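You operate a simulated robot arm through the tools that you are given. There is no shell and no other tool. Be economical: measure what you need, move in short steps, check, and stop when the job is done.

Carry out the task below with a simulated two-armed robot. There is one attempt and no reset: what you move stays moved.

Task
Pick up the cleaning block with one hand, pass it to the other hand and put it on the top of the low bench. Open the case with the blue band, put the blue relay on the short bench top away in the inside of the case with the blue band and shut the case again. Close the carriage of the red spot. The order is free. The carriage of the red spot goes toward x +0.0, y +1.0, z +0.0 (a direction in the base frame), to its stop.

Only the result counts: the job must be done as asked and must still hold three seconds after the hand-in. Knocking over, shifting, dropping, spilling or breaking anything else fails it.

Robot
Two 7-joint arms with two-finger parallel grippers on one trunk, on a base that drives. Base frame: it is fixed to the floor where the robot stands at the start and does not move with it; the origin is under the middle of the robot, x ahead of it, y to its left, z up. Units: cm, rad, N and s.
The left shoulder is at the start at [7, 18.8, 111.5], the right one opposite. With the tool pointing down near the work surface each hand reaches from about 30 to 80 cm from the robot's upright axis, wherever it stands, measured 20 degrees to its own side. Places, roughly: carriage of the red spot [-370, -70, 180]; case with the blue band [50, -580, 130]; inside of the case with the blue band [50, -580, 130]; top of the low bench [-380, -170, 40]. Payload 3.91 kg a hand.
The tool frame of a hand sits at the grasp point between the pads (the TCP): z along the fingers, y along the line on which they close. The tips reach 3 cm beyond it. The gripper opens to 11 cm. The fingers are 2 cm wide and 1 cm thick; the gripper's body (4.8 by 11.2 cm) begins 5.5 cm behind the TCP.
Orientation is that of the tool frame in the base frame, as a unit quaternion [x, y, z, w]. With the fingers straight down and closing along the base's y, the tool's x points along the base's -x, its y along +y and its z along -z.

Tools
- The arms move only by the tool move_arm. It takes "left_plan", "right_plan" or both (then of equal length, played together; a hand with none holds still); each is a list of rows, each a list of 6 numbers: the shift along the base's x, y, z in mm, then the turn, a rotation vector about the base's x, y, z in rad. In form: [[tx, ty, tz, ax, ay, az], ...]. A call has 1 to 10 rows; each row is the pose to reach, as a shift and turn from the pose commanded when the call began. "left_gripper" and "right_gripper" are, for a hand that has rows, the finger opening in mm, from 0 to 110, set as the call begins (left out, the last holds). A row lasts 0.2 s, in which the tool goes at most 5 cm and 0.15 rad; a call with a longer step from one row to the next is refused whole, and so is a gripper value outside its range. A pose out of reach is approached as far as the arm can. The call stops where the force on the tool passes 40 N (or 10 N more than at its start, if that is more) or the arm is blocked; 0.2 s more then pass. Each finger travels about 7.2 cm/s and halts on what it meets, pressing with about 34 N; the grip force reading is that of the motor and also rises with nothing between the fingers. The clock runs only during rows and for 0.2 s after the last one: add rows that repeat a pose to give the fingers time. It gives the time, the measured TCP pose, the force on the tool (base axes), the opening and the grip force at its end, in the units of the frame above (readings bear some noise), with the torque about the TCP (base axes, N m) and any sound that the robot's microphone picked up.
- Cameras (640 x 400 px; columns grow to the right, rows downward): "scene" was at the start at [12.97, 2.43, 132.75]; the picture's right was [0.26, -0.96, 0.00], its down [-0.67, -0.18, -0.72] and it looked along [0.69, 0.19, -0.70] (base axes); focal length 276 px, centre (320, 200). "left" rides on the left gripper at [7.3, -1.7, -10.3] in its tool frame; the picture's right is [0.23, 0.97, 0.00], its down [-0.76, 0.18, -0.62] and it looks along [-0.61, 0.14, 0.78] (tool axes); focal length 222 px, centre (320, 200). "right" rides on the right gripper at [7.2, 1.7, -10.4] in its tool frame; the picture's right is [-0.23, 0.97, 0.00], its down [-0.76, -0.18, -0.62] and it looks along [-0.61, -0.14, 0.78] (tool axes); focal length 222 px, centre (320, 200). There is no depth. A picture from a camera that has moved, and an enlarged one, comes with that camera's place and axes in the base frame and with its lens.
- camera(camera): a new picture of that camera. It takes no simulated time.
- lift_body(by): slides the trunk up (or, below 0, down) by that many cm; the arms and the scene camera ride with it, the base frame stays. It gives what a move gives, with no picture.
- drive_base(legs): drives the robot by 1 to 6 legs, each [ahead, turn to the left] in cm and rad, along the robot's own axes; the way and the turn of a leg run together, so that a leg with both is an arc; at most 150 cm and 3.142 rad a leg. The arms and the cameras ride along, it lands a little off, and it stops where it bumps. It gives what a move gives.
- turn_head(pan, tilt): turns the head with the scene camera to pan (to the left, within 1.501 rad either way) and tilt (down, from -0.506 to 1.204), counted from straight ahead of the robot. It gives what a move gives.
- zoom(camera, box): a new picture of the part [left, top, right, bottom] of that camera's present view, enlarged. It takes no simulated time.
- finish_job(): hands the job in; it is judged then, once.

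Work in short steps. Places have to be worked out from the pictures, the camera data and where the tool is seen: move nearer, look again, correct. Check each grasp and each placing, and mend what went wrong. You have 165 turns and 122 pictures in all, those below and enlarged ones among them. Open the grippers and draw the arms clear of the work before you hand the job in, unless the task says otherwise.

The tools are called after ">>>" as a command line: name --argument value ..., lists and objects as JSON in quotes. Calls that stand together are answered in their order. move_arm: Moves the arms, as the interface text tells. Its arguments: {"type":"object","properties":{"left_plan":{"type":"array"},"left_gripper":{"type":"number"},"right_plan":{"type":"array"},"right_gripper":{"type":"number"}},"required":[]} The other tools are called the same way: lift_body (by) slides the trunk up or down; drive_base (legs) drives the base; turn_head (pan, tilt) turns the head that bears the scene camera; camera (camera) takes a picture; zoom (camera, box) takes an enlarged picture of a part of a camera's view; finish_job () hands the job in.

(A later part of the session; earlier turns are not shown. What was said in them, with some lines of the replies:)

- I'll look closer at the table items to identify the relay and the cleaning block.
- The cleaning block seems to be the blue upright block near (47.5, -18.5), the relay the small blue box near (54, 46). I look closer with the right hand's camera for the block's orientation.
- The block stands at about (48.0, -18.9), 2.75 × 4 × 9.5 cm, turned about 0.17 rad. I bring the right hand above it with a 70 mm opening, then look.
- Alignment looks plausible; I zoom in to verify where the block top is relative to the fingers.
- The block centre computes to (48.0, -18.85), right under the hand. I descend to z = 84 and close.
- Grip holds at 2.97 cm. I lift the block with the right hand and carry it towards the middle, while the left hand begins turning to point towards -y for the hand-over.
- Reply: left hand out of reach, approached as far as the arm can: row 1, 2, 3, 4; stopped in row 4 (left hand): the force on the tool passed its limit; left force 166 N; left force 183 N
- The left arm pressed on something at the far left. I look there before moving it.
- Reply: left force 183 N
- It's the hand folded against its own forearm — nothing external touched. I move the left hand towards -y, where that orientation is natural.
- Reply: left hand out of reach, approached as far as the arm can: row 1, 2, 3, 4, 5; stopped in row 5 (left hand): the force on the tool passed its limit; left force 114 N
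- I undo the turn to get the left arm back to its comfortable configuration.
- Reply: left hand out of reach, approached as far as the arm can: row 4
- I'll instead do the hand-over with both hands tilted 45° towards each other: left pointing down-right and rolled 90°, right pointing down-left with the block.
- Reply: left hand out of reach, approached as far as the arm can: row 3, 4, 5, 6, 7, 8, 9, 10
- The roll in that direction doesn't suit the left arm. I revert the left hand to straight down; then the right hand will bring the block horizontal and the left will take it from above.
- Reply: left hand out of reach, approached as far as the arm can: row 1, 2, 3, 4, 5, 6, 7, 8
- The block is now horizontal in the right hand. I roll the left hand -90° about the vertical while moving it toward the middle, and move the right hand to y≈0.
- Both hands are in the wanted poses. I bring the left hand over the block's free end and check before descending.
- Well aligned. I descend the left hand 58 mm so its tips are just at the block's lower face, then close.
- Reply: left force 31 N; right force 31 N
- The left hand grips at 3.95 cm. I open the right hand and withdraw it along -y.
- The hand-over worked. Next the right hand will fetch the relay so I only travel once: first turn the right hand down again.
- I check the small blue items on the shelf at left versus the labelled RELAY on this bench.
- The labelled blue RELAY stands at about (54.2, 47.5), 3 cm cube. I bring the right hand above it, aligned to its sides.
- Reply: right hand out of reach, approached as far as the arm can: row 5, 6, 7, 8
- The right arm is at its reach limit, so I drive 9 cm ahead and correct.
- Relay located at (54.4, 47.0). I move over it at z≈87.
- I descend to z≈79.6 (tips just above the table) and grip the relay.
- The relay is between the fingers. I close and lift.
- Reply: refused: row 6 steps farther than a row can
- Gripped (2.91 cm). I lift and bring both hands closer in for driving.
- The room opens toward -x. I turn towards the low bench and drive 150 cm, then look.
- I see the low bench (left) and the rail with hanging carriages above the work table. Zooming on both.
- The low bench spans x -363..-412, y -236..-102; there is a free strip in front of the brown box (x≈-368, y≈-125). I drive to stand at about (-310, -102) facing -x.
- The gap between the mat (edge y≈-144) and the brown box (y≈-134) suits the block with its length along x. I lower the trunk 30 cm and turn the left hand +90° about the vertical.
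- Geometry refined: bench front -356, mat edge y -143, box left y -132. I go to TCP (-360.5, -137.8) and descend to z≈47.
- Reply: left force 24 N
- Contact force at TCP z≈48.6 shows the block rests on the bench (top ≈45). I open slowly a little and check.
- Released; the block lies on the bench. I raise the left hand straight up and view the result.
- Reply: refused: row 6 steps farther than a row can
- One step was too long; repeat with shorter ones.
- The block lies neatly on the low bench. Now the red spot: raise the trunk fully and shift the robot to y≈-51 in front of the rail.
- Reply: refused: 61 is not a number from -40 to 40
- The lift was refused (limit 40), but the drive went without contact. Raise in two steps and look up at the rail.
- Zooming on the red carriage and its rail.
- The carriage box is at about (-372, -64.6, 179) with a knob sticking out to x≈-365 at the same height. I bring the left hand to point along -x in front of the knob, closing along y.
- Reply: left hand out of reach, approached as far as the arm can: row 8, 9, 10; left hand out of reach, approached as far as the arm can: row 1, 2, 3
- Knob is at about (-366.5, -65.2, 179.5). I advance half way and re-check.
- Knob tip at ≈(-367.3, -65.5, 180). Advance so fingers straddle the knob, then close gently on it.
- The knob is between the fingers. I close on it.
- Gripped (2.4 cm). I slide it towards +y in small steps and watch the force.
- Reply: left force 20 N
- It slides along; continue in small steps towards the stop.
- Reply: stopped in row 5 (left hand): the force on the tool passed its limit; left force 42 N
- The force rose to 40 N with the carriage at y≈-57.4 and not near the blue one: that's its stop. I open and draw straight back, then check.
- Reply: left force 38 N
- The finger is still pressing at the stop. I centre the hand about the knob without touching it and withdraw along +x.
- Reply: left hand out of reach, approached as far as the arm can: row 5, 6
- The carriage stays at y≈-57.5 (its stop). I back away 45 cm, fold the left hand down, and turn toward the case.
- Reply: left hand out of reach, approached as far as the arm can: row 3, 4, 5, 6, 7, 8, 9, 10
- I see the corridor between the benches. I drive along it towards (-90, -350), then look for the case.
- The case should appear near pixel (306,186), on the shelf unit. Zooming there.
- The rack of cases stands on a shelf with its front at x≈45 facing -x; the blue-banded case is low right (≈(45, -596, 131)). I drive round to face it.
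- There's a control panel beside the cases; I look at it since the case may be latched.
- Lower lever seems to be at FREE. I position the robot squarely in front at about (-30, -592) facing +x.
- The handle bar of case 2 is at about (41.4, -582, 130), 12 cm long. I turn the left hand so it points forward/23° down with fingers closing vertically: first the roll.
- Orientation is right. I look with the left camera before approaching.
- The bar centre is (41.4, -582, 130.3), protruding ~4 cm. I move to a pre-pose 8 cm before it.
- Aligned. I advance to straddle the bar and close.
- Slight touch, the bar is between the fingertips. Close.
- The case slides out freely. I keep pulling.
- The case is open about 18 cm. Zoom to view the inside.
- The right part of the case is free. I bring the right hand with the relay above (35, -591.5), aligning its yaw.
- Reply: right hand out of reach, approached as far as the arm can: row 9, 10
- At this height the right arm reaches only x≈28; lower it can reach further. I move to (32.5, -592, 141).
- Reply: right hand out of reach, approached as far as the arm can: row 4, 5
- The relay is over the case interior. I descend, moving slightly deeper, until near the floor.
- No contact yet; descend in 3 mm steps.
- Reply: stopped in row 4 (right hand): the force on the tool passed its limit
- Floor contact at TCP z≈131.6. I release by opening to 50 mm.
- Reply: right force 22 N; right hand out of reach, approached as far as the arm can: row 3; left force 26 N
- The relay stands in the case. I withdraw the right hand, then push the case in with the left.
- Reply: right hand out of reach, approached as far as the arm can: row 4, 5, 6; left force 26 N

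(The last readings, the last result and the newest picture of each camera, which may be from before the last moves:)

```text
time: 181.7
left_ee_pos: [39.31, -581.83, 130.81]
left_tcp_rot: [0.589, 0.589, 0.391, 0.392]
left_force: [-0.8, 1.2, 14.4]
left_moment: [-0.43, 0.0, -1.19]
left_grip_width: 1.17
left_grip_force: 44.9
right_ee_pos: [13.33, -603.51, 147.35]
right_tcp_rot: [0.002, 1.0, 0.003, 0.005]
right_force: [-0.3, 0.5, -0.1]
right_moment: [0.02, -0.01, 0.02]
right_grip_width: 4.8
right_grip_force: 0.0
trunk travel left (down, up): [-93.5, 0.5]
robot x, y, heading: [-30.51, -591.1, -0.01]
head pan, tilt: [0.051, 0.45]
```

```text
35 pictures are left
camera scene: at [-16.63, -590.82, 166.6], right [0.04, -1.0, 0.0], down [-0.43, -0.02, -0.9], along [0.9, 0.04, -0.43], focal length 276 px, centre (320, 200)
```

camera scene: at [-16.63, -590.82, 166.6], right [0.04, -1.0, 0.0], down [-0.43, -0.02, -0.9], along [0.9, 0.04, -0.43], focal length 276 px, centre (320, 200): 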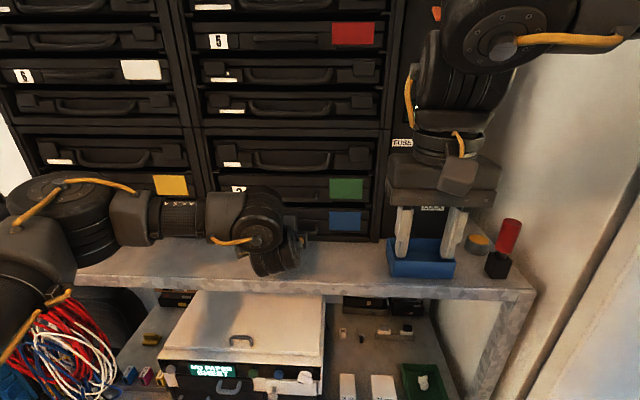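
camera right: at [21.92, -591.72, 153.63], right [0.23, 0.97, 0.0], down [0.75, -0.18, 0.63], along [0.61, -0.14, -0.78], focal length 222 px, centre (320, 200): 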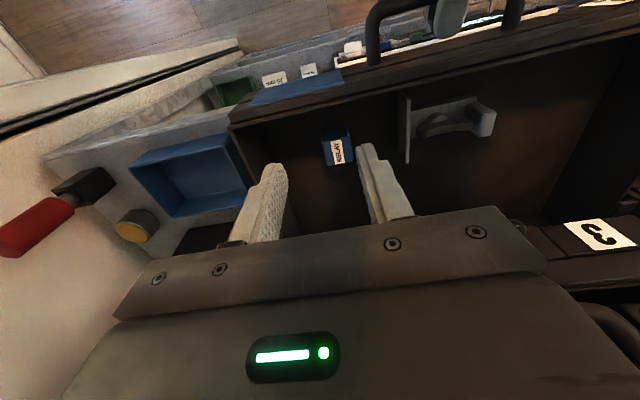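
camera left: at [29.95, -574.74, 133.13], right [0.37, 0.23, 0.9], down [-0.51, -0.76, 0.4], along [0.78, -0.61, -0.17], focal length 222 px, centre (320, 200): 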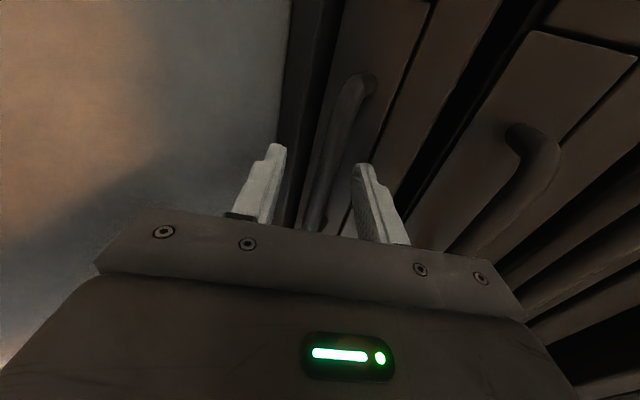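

Nearly closed; push the remaining centimetre until the stop is felt.

>>> move_arm --left_plan '[[4, 0, 0, 0, 0, 0], [8, 0, 0, 0, 0, 0], [12, 0, 0, 0, 0, 0], [16, 0, 0, 0, 0, 0], [20, 0, 0, 0, 0, 0], [24, 0, 0, 0, 0, 0]]'

```text
time: 183.0
left_ee_pos: [40.31, -581.92, 130.79]
left_tcp_rot: [0.592, 0.586, 0.391, 0.392]
left_force: [-34.6, 4.7, 7.3]
left_moment: [0.01, 0.0, 0.24]
left_grip_width: 1.18
left_grip_force: 44.6
right_ee_pos: [12.5, -603.07, 147.65]
right_tcp_rot: [0.0, 1.0, 0.001, 0.008]
right_force: [-0.5, -1.4, -0.5]
right_moment: [0.04, 0.0, -0.03]
right_grip_width: 4.8
right_grip_force: 0.0
trunk travel left (down, up): [-93.5, 0.5]
robot x, y, heading: [-30.91, -591.46, -0.003]
head pan, tilt: [0.051, 0.45]
stopped in row 6 (left hand): the force on the tool passed its limit (the readings are from after the stop); the commanded pose is now the measured one
```

The case hit its stop at the original position (40.3). I open and withdraw along the hand's axis.

>>> move_arm --left_plan '[[0, 0, 0, 0, 0, 0], [0, 0, 0, 0, 0, 0], [-25, 0, 10, 0, 0, 0], [-60, 0, 25, 0, 0, 0], [-100, 0, 42, 0, 0, 0], [-140, 10, 59, 0, 0, 0], [-180, 20, 76, 0, 0, 0]]' --left_gripper 45

>>> drive_base --legs '[[-35, 0]]'

>>> camera --camera "scene"

```text
time: 183.3
left_ee_pos: [40.41, -581.91, 130.21]
left_tcp_rot: [0.596, 0.586, 0.389, 0.387]
left_force: [-30.9, 4.4, -12.4]
left_moment: [-0.04, 0.11, 0.18]
left_grip_width: 3.31
left_grip_force: 0.1
right_ee_pos: [12.63, -603.07, 147.51]
right_tcp_rot: [0.0, 1.0, 0.001, 0.007]
right_force: [-0.3, -0.1, 0.1]
right_moment: [-0.03, 0.0, -0.01]
right_grip_width: 4.82
right_grip_force: 0.0
trunk travel left (down, up): [-93.5, 0.5]
robot x, y, heading: [-30.97, -591.3, -0.008]
head pan, tilt: [0.051, 0.45]
stopped in row 1 (left hand): the force on the tool passed its limit (the readings are from after the stop); the commanded pose is now the measured one
```

```text
time: 185.6
left_ee_pos: [6.27, -581.38, 130.13]
left_tcp_rot: [0.592, 0.59, 0.39, 0.386]
left_force: [1.1, 0.1, -0.1]
left_moment: [0.01, 0.0, 0.01]
left_grip_width: 4.51
left_grip_force: 0.1
right_ee_pos: [-21.42, -602.97, 147.17]
right_tcp_rot: [-0.001, 1.0, 0.002, 0.001]
right_force: [0.7, -0.1, 0.5]
right_moment: [0.03, 0.03, 0.01]
right_grip_width: 4.81
right_grip_force: 0.1
trunk travel left (down, up): [-93.5, 0.5]
robot x, y, heading: [-65.9, -591.08, 0.002]
head pan, tilt: [0.051, 0.45]
```

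```text
34 pictures are left
camera scene: at [-51.52, -590.57, 166.54], right [0.05, -1.0, 0.0], down [-0.44, -0.02, -0.9], along [0.9, 0.04, -0.44], focal length 276 px, centre (320, 200)
```

scene: 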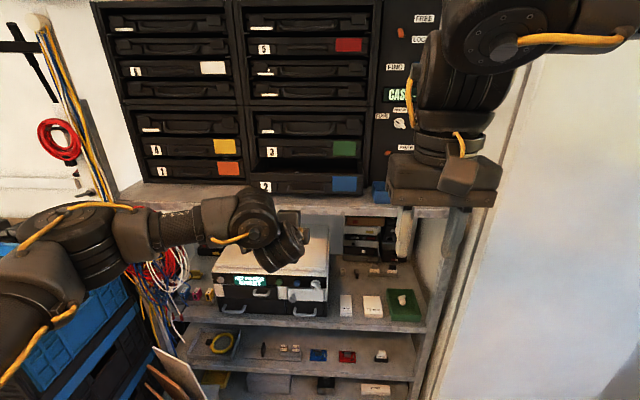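

The arm stop meant the base pulled back while the fingers were still around the bar; the case seems to be dragged out a bit. Check.

>>> zoom --camera "scene" --box '[230, 110, 390, 220]'

>>> camera --camera "left"

```text
3.64 times, centred on (310, 165) of scene
camera zoom: at [-51.52, -590.57, 166.54], right [0.05, -1.0, 0.0], down [-0.44, -0.02, -0.9], along [0.9, 0.04, -0.44], focal length 1002 px, centre (356, 327)
```

zoom: 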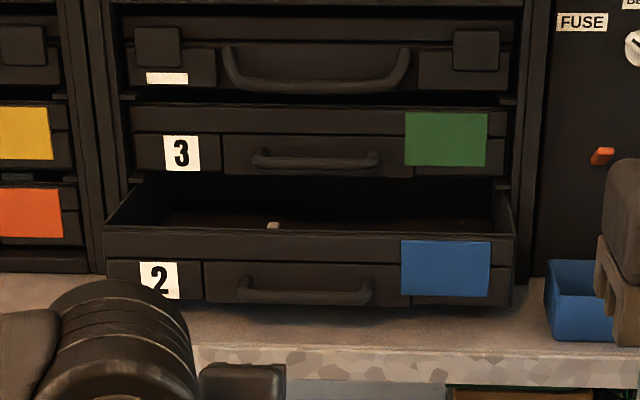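

```text
32 pictures are left
camera left: at [-3.98, -574.19, 132.66], right [0.39, 0.22, 0.9], down [-0.5, -0.76, 0.4], along [0.77, -0.61, -0.18], focal length 222 px, centre (320, 200)
```

left: 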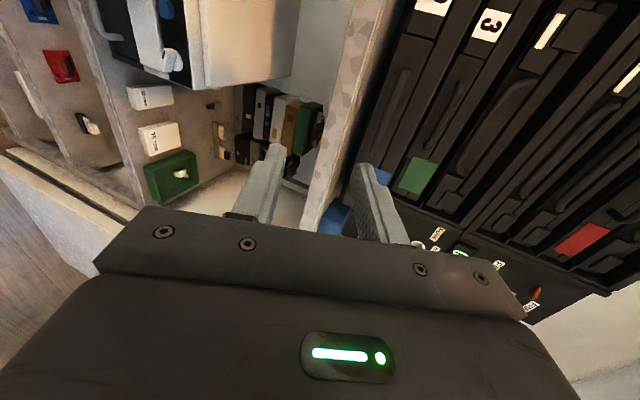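

The case was dragged out ~12 cm (bar now at x≈29). I pull the arm in, drive forward again, and will regrip, push shut, relieve the force, and only then release.

>>> move_arm --left_plan '[[-40, 0, 5, 0, 0, 0], [-80, -3, 7, 0, 0, 0], [-120, -6, 7, 0, 0, 0], [-140, -6, 7, 0, 0, 0], [-140, -6, 7, 0, 0, 0]]'

>>> drive_base --legs '[[30, 0]]'

>>> camera --camera "left"

>>> camera --camera "scene"

```text
time: 186.8
left_ee_pos: [-7.94, -581.87, 131.03]
left_tcp_rot: [0.592, 0.59, 0.391, 0.386]
left_force: [-0.2, 0.2, 0.2]
left_moment: [-0.01, 0.01, -0.03]
left_grip_width: 4.5
left_grip_force: 0.0
right_ee_pos: [-21.53, -602.92, 147.23]
right_tcp_rot: [-0.001, 1.0, 0.001, 0.003]
right_force: [-0.3, 0.1, -0.2]
right_moment: [-0.04, -0.03, 0.0]
right_grip_width: 4.81
right_grip_force: 0.0
trunk travel left (down, up): [-93.5, 0.5]
robot x, y, heading: [-66.15, -591.52, -0.0]
head pan, tilt: [0.051, 0.45]
```

```text
time: 188.8
left_ee_pos: [22.08, -582.2, 131.2]
left_tcp_rot: [0.593, 0.587, 0.391, 0.388]
left_force: [-1.0, -0.2, -0.3]
left_moment: [0.0, 0.0, 0.04]
left_grip_width: 4.49
left_grip_force: 0.1
right_ee_pos: [8.31, -603.13, 147.44]
right_tcp_rot: [0.0, 1.0, 0.001, 0.004]
right_force: [0.5, -0.3, 0.0]
right_moment: [-0.01, 0.0, -0.02]
right_grip_width: 4.81
right_grip_force: 0.0
trunk travel left (down, up): [-93.5, 0.5]
robot x, y, heading: [-35.99, -591.64, -0.007]
head pan, tilt: [0.051, 0.45]
```

```text
31 pictures are left
camera left: at [11.9, -575.07, 133.72], right [0.38, 0.22, 0.9], down [-0.51, -0.76, 0.4], along [0.77, -0.61, -0.18], focal length 222 px, centre (320, 200)
```

left: 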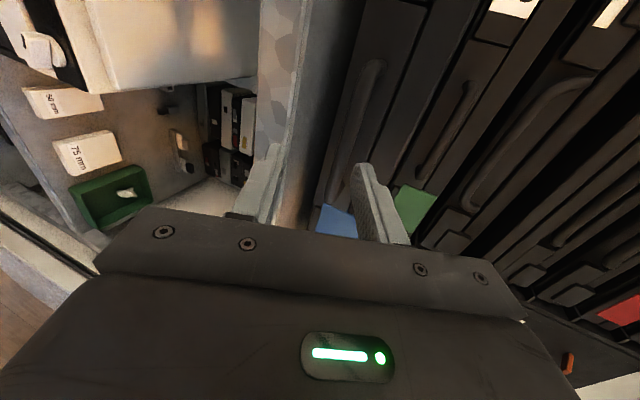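

```text
30 pictures are left
camera scene: at [-21.77, -590.68, 166.6], right [0.05, -1.0, 0.0], down [-0.43, -0.02, -0.9], along [0.9, 0.04, -0.43], focal length 276 px, centre (320, 200)
```

scene: 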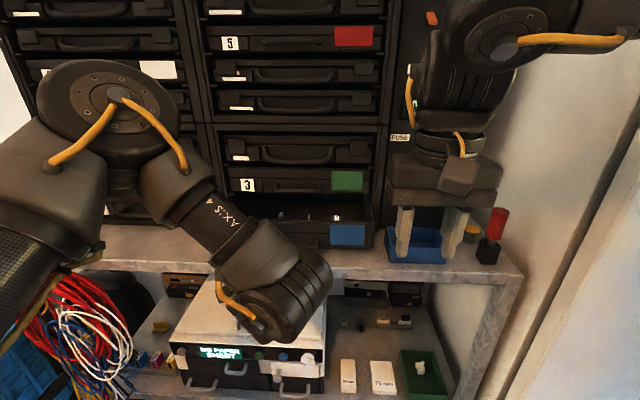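

>>> zoom --camera "scene" --box '[230, 170, 390, 260]'

```text
4.00 times, centred on (310, 215) of scene
camera zoom: at [-21.77, -590.68, 166.6], right [0.05, -1.0, 0.0], down [-0.43, -0.02, -0.9], along [0.9, 0.04, -0.43], focal length 1102 px, centre (360, 140)
```

zoom: 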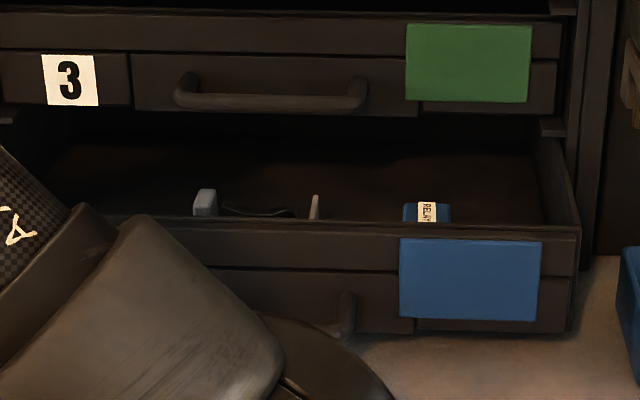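

The relay still stands in the case; the bar is at x≈32. Regrip.

>>> move_arm --left_plan '[[30, 0, -1, 0, 0, 0], [60, 0, -2, 0, 0, 0], [86, 0, -4, 0, 0, 0], [86, 0, -4, 0, 0, 0]]'

>>> camera --camera "left"

```text
time: 189.8
left_ee_pos: [30.95, -582.23, 130.42]
left_tcp_rot: [0.592, 0.589, 0.391, 0.388]
left_force: [0.5, -0.2, 0.4]
left_moment: [0.02, 0.01, 0.01]
left_grip_width: 4.48
left_grip_force: 0.0
right_ee_pos: [8.61, -603.2, 147.35]
right_tcp_rot: [0.0, 1.0, 0.002, 0.004]
right_force: [-0.3, 0.1, 0.2]
right_moment: [-0.02, 0.01, -0.01]
right_grip_width: 4.8
right_grip_force: 0.2
trunk travel left (down, up): [-93.5, 0.5]
robot x, y, heading: [-35.6, -591.32, -0.005]
head pan, tilt: [0.051, 0.45]
```

```text
28 pictures are left
camera left: at [20.76, -574.97, 133.04], right [0.38, 0.22, 0.9], down [-0.5, -0.76, 0.4], along [0.77, -0.61, -0.18], focal length 222 px, centre (320, 200)
```

left: 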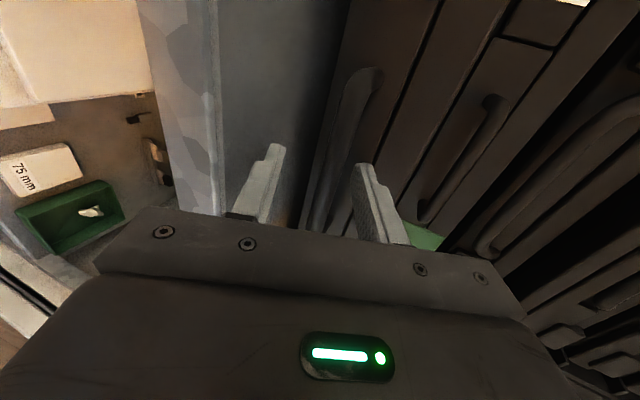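

Same picture as at the first grasp. Close and push in.

>>> move_arm --left_plan '[[0, 0, 0, 0, 0, 0], [0, 0, 0, 0, 0, 0], [0, 0, 0, 0, 0, 0]]' --left_gripper 0

>>> move_arm --left_plan '[[15, 0, 0, 0, 0, 0], [30, 0, 0, 0, 0, 0], [45, 0, 0, 0, 0, 0], [60, 0, 0, 0, 0, 0], [75, 0, 0, 0, 0, 0], [85, 0, 0, 0, 0, 0]]'

>>> move_arm --left_plan '[[4, 0, 0, 0, 0, 0], [8, 0, 0, 0, 0, 0], [12, 0, 0, 0, 0, 0], [16, 0, 0, 0, 0, 0], [20, 0, 0, 0, 0, 0], [24, 0, 0, 0, 0, 0]]'

```text
time: 190.6
left_ee_pos: [30.63, -582.17, 130.87]
left_tcp_rot: [0.591, 0.587, 0.393, 0.39]
left_force: [1.3, 0.5, 22.8]
left_moment: [-0.42, -0.09, -0.34]
left_grip_width: 1.2
left_grip_force: 45.4
right_ee_pos: [8.3, -603.2, 147.49]
right_tcp_rot: [-0.001, 1.0, 0.002, 0.005]
right_force: [-0.4, -0.2, 0.6]
right_moment: [0.02, -0.01, -0.01]
right_grip_width: 4.8
right_grip_force: 0.1
trunk travel left (down, up): [-93.5, 0.5]
robot x, y, heading: [-35.48, -591.13, -0.006]
head pan, tilt: [0.051, 0.45]
```

```text
time: 192.0
left_ee_pos: [39.07, -582.23, 131.0]
left_tcp_rot: [0.591, 0.588, 0.392, 0.388]
left_force: [-1.2, 3.2, 21.1]
left_moment: [-0.1, -0.06, 0.51]
left_grip_width: 1.18
left_grip_force: 44.8
right_ee_pos: [8.21, -603.03, 147.42]
right_tcp_rot: [0.0, 1.0, 0.002, 0.005]
right_force: [0.3, 0.8, 0.1]
right_moment: [0.01, 0.0, 0.01]
right_grip_width: 4.79
right_grip_force: 0.0
trunk travel left (down, up): [-93.5, 0.5]
robot x, y, heading: [-35.64, -591.5, -0.004]
head pan, tilt: [0.051, 0.45]
```

```text
time: 193.3
left_ee_pos: [40.29, -582.25, 130.97]
left_tcp_rot: [0.594, 0.586, 0.39, 0.389]
left_force: [-36.6, 5.8, 5.7]
left_moment: [-0.78, 0.05, 0.26]
left_grip_width: 1.2
left_grip_force: 45.2
right_ee_pos: [7.39, -602.85, 147.61]
right_tcp_rot: [-0.001, 1.0, 0.001, 0.007]
right_force: [-0.5, -0.4, 0.2]
right_moment: [-0.01, 0.06, 0.0]
right_grip_width: 4.81
right_grip_force: 0.0
trunk travel left (down, up): [-93.5, 0.5]
robot x, y, heading: [-35.8, -591.12, -0.002]
head pan, tilt: [0.051, 0.45]
stopped in row 6 (left hand): the force on the tool passed its limit (the readings are from after the stop); the commanded pose is now the measured one
```

Stop reached again at 40.3. Now open in place, no other motion.

>>> move_arm --left_plan '[[0, 0, 0, 0, 0, 0], [0, 0, 0, 0, 0, 0], [0, 0, 0, 0, 0, 0]]' --left_gripper 45

>>> move_arm --left_plan '[[0, 0, 0, 0, 0, 0], [0, 0, 0, 0, 0, 0], [0, 0, 0, 0, 0, 0]]'

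>>> camera --camera "left"

```text
time: 193.6
left_ee_pos: [40.32, -582.22, 130.23]
left_tcp_rot: [0.598, 0.585, 0.39, 0.385]
left_force: [-29.4, 5.3, -12.6]
left_moment: [-0.05, 0.1, 0.2]
left_grip_width: 3.37
left_grip_force: 0.1
right_ee_pos: [7.59, -602.85, 147.52]
right_tcp_rot: [-0.002, 1.0, 0.0, 0.006]
right_force: [-0.4, -0.2, 0.3]
right_moment: [-0.01, 0.02, 0.04]
right_grip_width: 4.8
right_grip_force: 0.1
trunk travel left (down, up): [-93.5, 0.5]
robot x, y, heading: [-36.25, -591.55, -0.0]
head pan, tilt: [0.051, 0.45]
stopped in row 1 (left hand): the force on the tool passed its limit (the readings are from after the stop); the commanded pose is now the measured one
```

```text
time: 194.3
left_ee_pos: [40.43, -582.2, 130.22]
left_tcp_rot: [0.598, 0.586, 0.389, 0.384]
left_force: [-30.1, 7.0, -8.1]
left_moment: [-0.07, -0.08, 0.24]
left_grip_width: 3.51
left_grip_force: 0.0
right_ee_pos: [7.66, -602.85, 147.54]
right_tcp_rot: [-0.002, 1.0, 0.001, 0.006]
right_force: [0.0, 0.1, 0.1]
right_moment: [-0.01, 0.01, -0.03]
right_grip_width: 4.79
right_grip_force: 0.0
trunk travel left (down, up): [-93.5, 0.5]
robot x, y, heading: [-35.85, -591.31, -0.004]
head pan, tilt: [0.051, 0.45]
stopped in row 3 (left hand): the force on the tool passed its limit (the readings are from after the stop); the commanded pose is now the measured one
```

```text
27 pictures are left
camera left: at [30.3, -574.95, 132.87], right [0.39, 0.21, 0.9], down [-0.51, -0.76, 0.4], along [0.77, -0.61, -0.2], focal length 222 px, centre (320, 200)
```

left: 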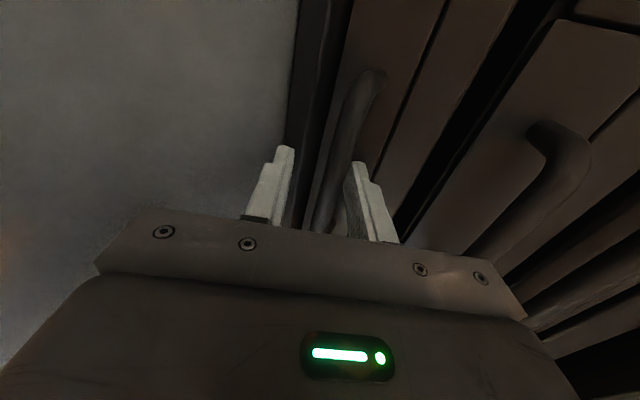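

The bar is close to the upper finger; I shift up a few mm, then withdraw along the hand's own tilted axis with the arm in small steps.

>>> move_arm --left_plan '[[-6, 0, 7, 0, 0, 0], [-18, 0, 12, 0, 0, 0], [-32, 0, 18, 0, 0, 0], [-50, 0, 25, 0, 0, 0], [-70, 0, 33, 0, 0, 0], [-90, 0, 41, 0, 0, 0], [-110, 0, 49, 0, 0, 0]]'

>>> camera --camera "left"

```text
time: 195.9
left_ee_pos: [30.07, -582.39, 135.05]
left_tcp_rot: [0.598, 0.587, 0.389, 0.383]
left_force: [0.8, 0.5, 0.5]
left_moment: [-0.02, 0.0, -0.01]
left_grip_width: 4.5
left_grip_force: 0.0
right_ee_pos: [8.31, -603.08, 147.36]
right_tcp_rot: [-0.001, 1.0, 0.002, 0.005]
right_force: [-0.4, 0.6, 0.1]
right_moment: [-0.02, 0.0, 0.02]
right_grip_width: 4.78
right_grip_force: 0.0
trunk travel left (down, up): [-93.5, 0.5]
robot x, y, heading: [-35.56, -591.36, -0.0]
head pan, tilt: [0.051, 0.45]
```

```text
26 pictures are left
camera left: at [19.94, -575.14, 137.69], right [0.39, 0.21, 0.89], down [-0.5, -0.76, 0.4], along [0.77, -0.61, -0.2], focal length 222 px, centre (320, 200)
```

left: 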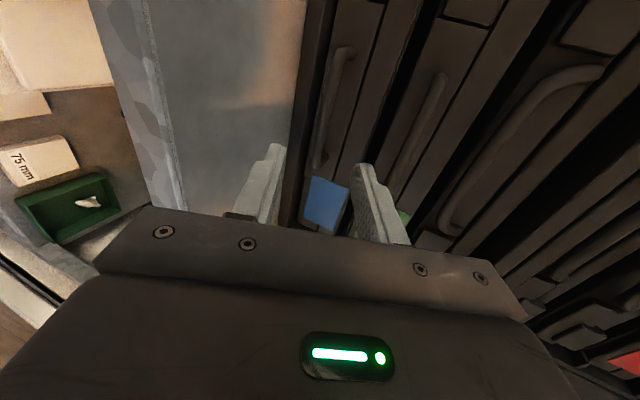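

The hand is free and the case appears flush. I pull the arm farther, back the base away, and verify.

>>> move_arm --left_plan '[[-40, 0, 16, 0, 0, 0], [-80, 0, 32, 0, 0, 0], [-120, 0, 48, 0, 0, 0]]'

>>> drive_base --legs '[[-30, 0]]'

>>> camera --camera "scene"

>>> zoom --camera "scene" --box '[220, 110, 380, 220]'

```text
time: 196.7
left_ee_pos: [20.46, -582.02, 138.89]
left_tcp_rot: [0.597, 0.588, 0.389, 0.383]
left_force: [0.1, 0.3, -0.3]
left_moment: [0.01, -0.03, -0.04]
left_grip_width: 4.51
left_grip_force: 0.0
left hand out of reach, approached as far as the arm can: row 3
right_ee_pos: [8.52, -602.7, 147.23]
right_tcp_rot: [-0.001, 1.0, 0.0, 0.004]
right_force: [0.3, 1.2, 0.4]
right_moment: [-0.06, -0.01, -0.03]
right_grip_width: 4.79
right_grip_force: 0.1
trunk travel left (down, up): [-93.5, 0.5]
robot x, y, heading: [-36.03, -591.22, 0.0]
head pan, tilt: [0.051, 0.45]
```

```text
time: 198.8
left_ee_pos: [-9.4, -582.07, 139.07]
left_tcp_rot: [0.596, 0.589, 0.389, 0.382]
left_force: [-0.1, 0.2, 0.2]
left_moment: [0.03, 0.0, 0.01]
left_grip_width: 4.51
left_grip_force: 0.1
right_ee_pos: [-21.29, -602.87, 147.27]
right_tcp_rot: [-0.004, 1.0, 0.001, 0.003]
right_force: [-0.6, 0.6, 0.0]
right_moment: [0.03, 0.03, -0.02]
right_grip_width: 4.8
right_grip_force: 0.0
trunk travel left (down, up): [-93.5, 0.5]
robot x, y, heading: [-65.84, -591.61, 0.002]
head pan, tilt: [0.051, 0.45]
```

```text
25 pictures are left
camera scene: at [-51.31, -590.58, 166.54], right [0.06, -1.0, 0.0], down [-0.44, -0.02, -0.9], along [0.9, 0.05, -0.44], focal length 276 px, centre (320, 200)
```

scene: 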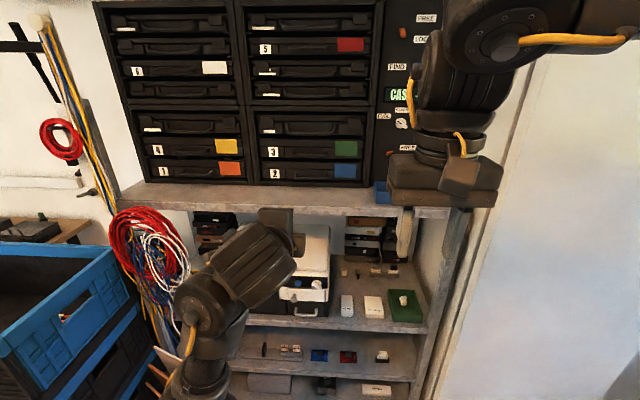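

```text
3.64 times, centred on (300, 165) of scene
camera zoom: at [-51.31, -590.58, 166.54], right [0.06, -1.0, 0.0], down [-0.44, -0.02, -0.9], along [0.9, 0.05, -0.44], focal length 1002 px, centre (393, 327)
```

zoom: 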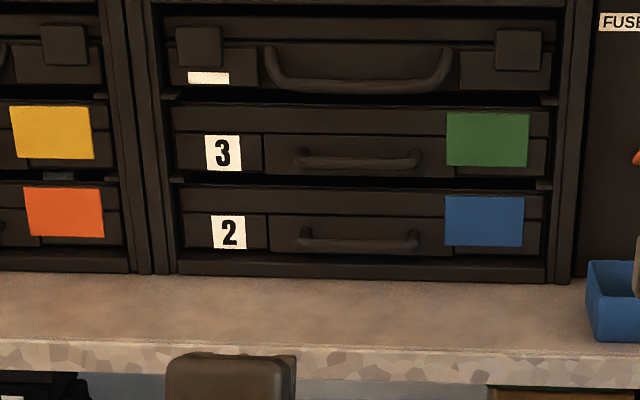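

The case is shut flush with the relay inside, the block lies on the low bench, the red carriage is at its stop, and both grippers are open and clear. I hand in.

>>> finish_job

```text
The job is handed in.
```

I did all three parts and handed the job in. The tool confirmed the hand-in but gave no verdict.

- **Cleaning block:** I picked it up with the right hand, passed it to the left in the air, and laid it flat on the low bench in the gap beside the brown box.
- **Relay:** The blue relay stands upright inside case 2, the one with the blue band. When I first backed away, the left fingers caught the handle and pulled the case open about 9 cm. I pushed it shut again to its stop, and the last picture shows it flush.
- **Red spot:** I slid its carriage about 8 cm toward +y until it stopped at about 40 N. It stayed there after I let go, and I saw no sign that the blue spot moved.
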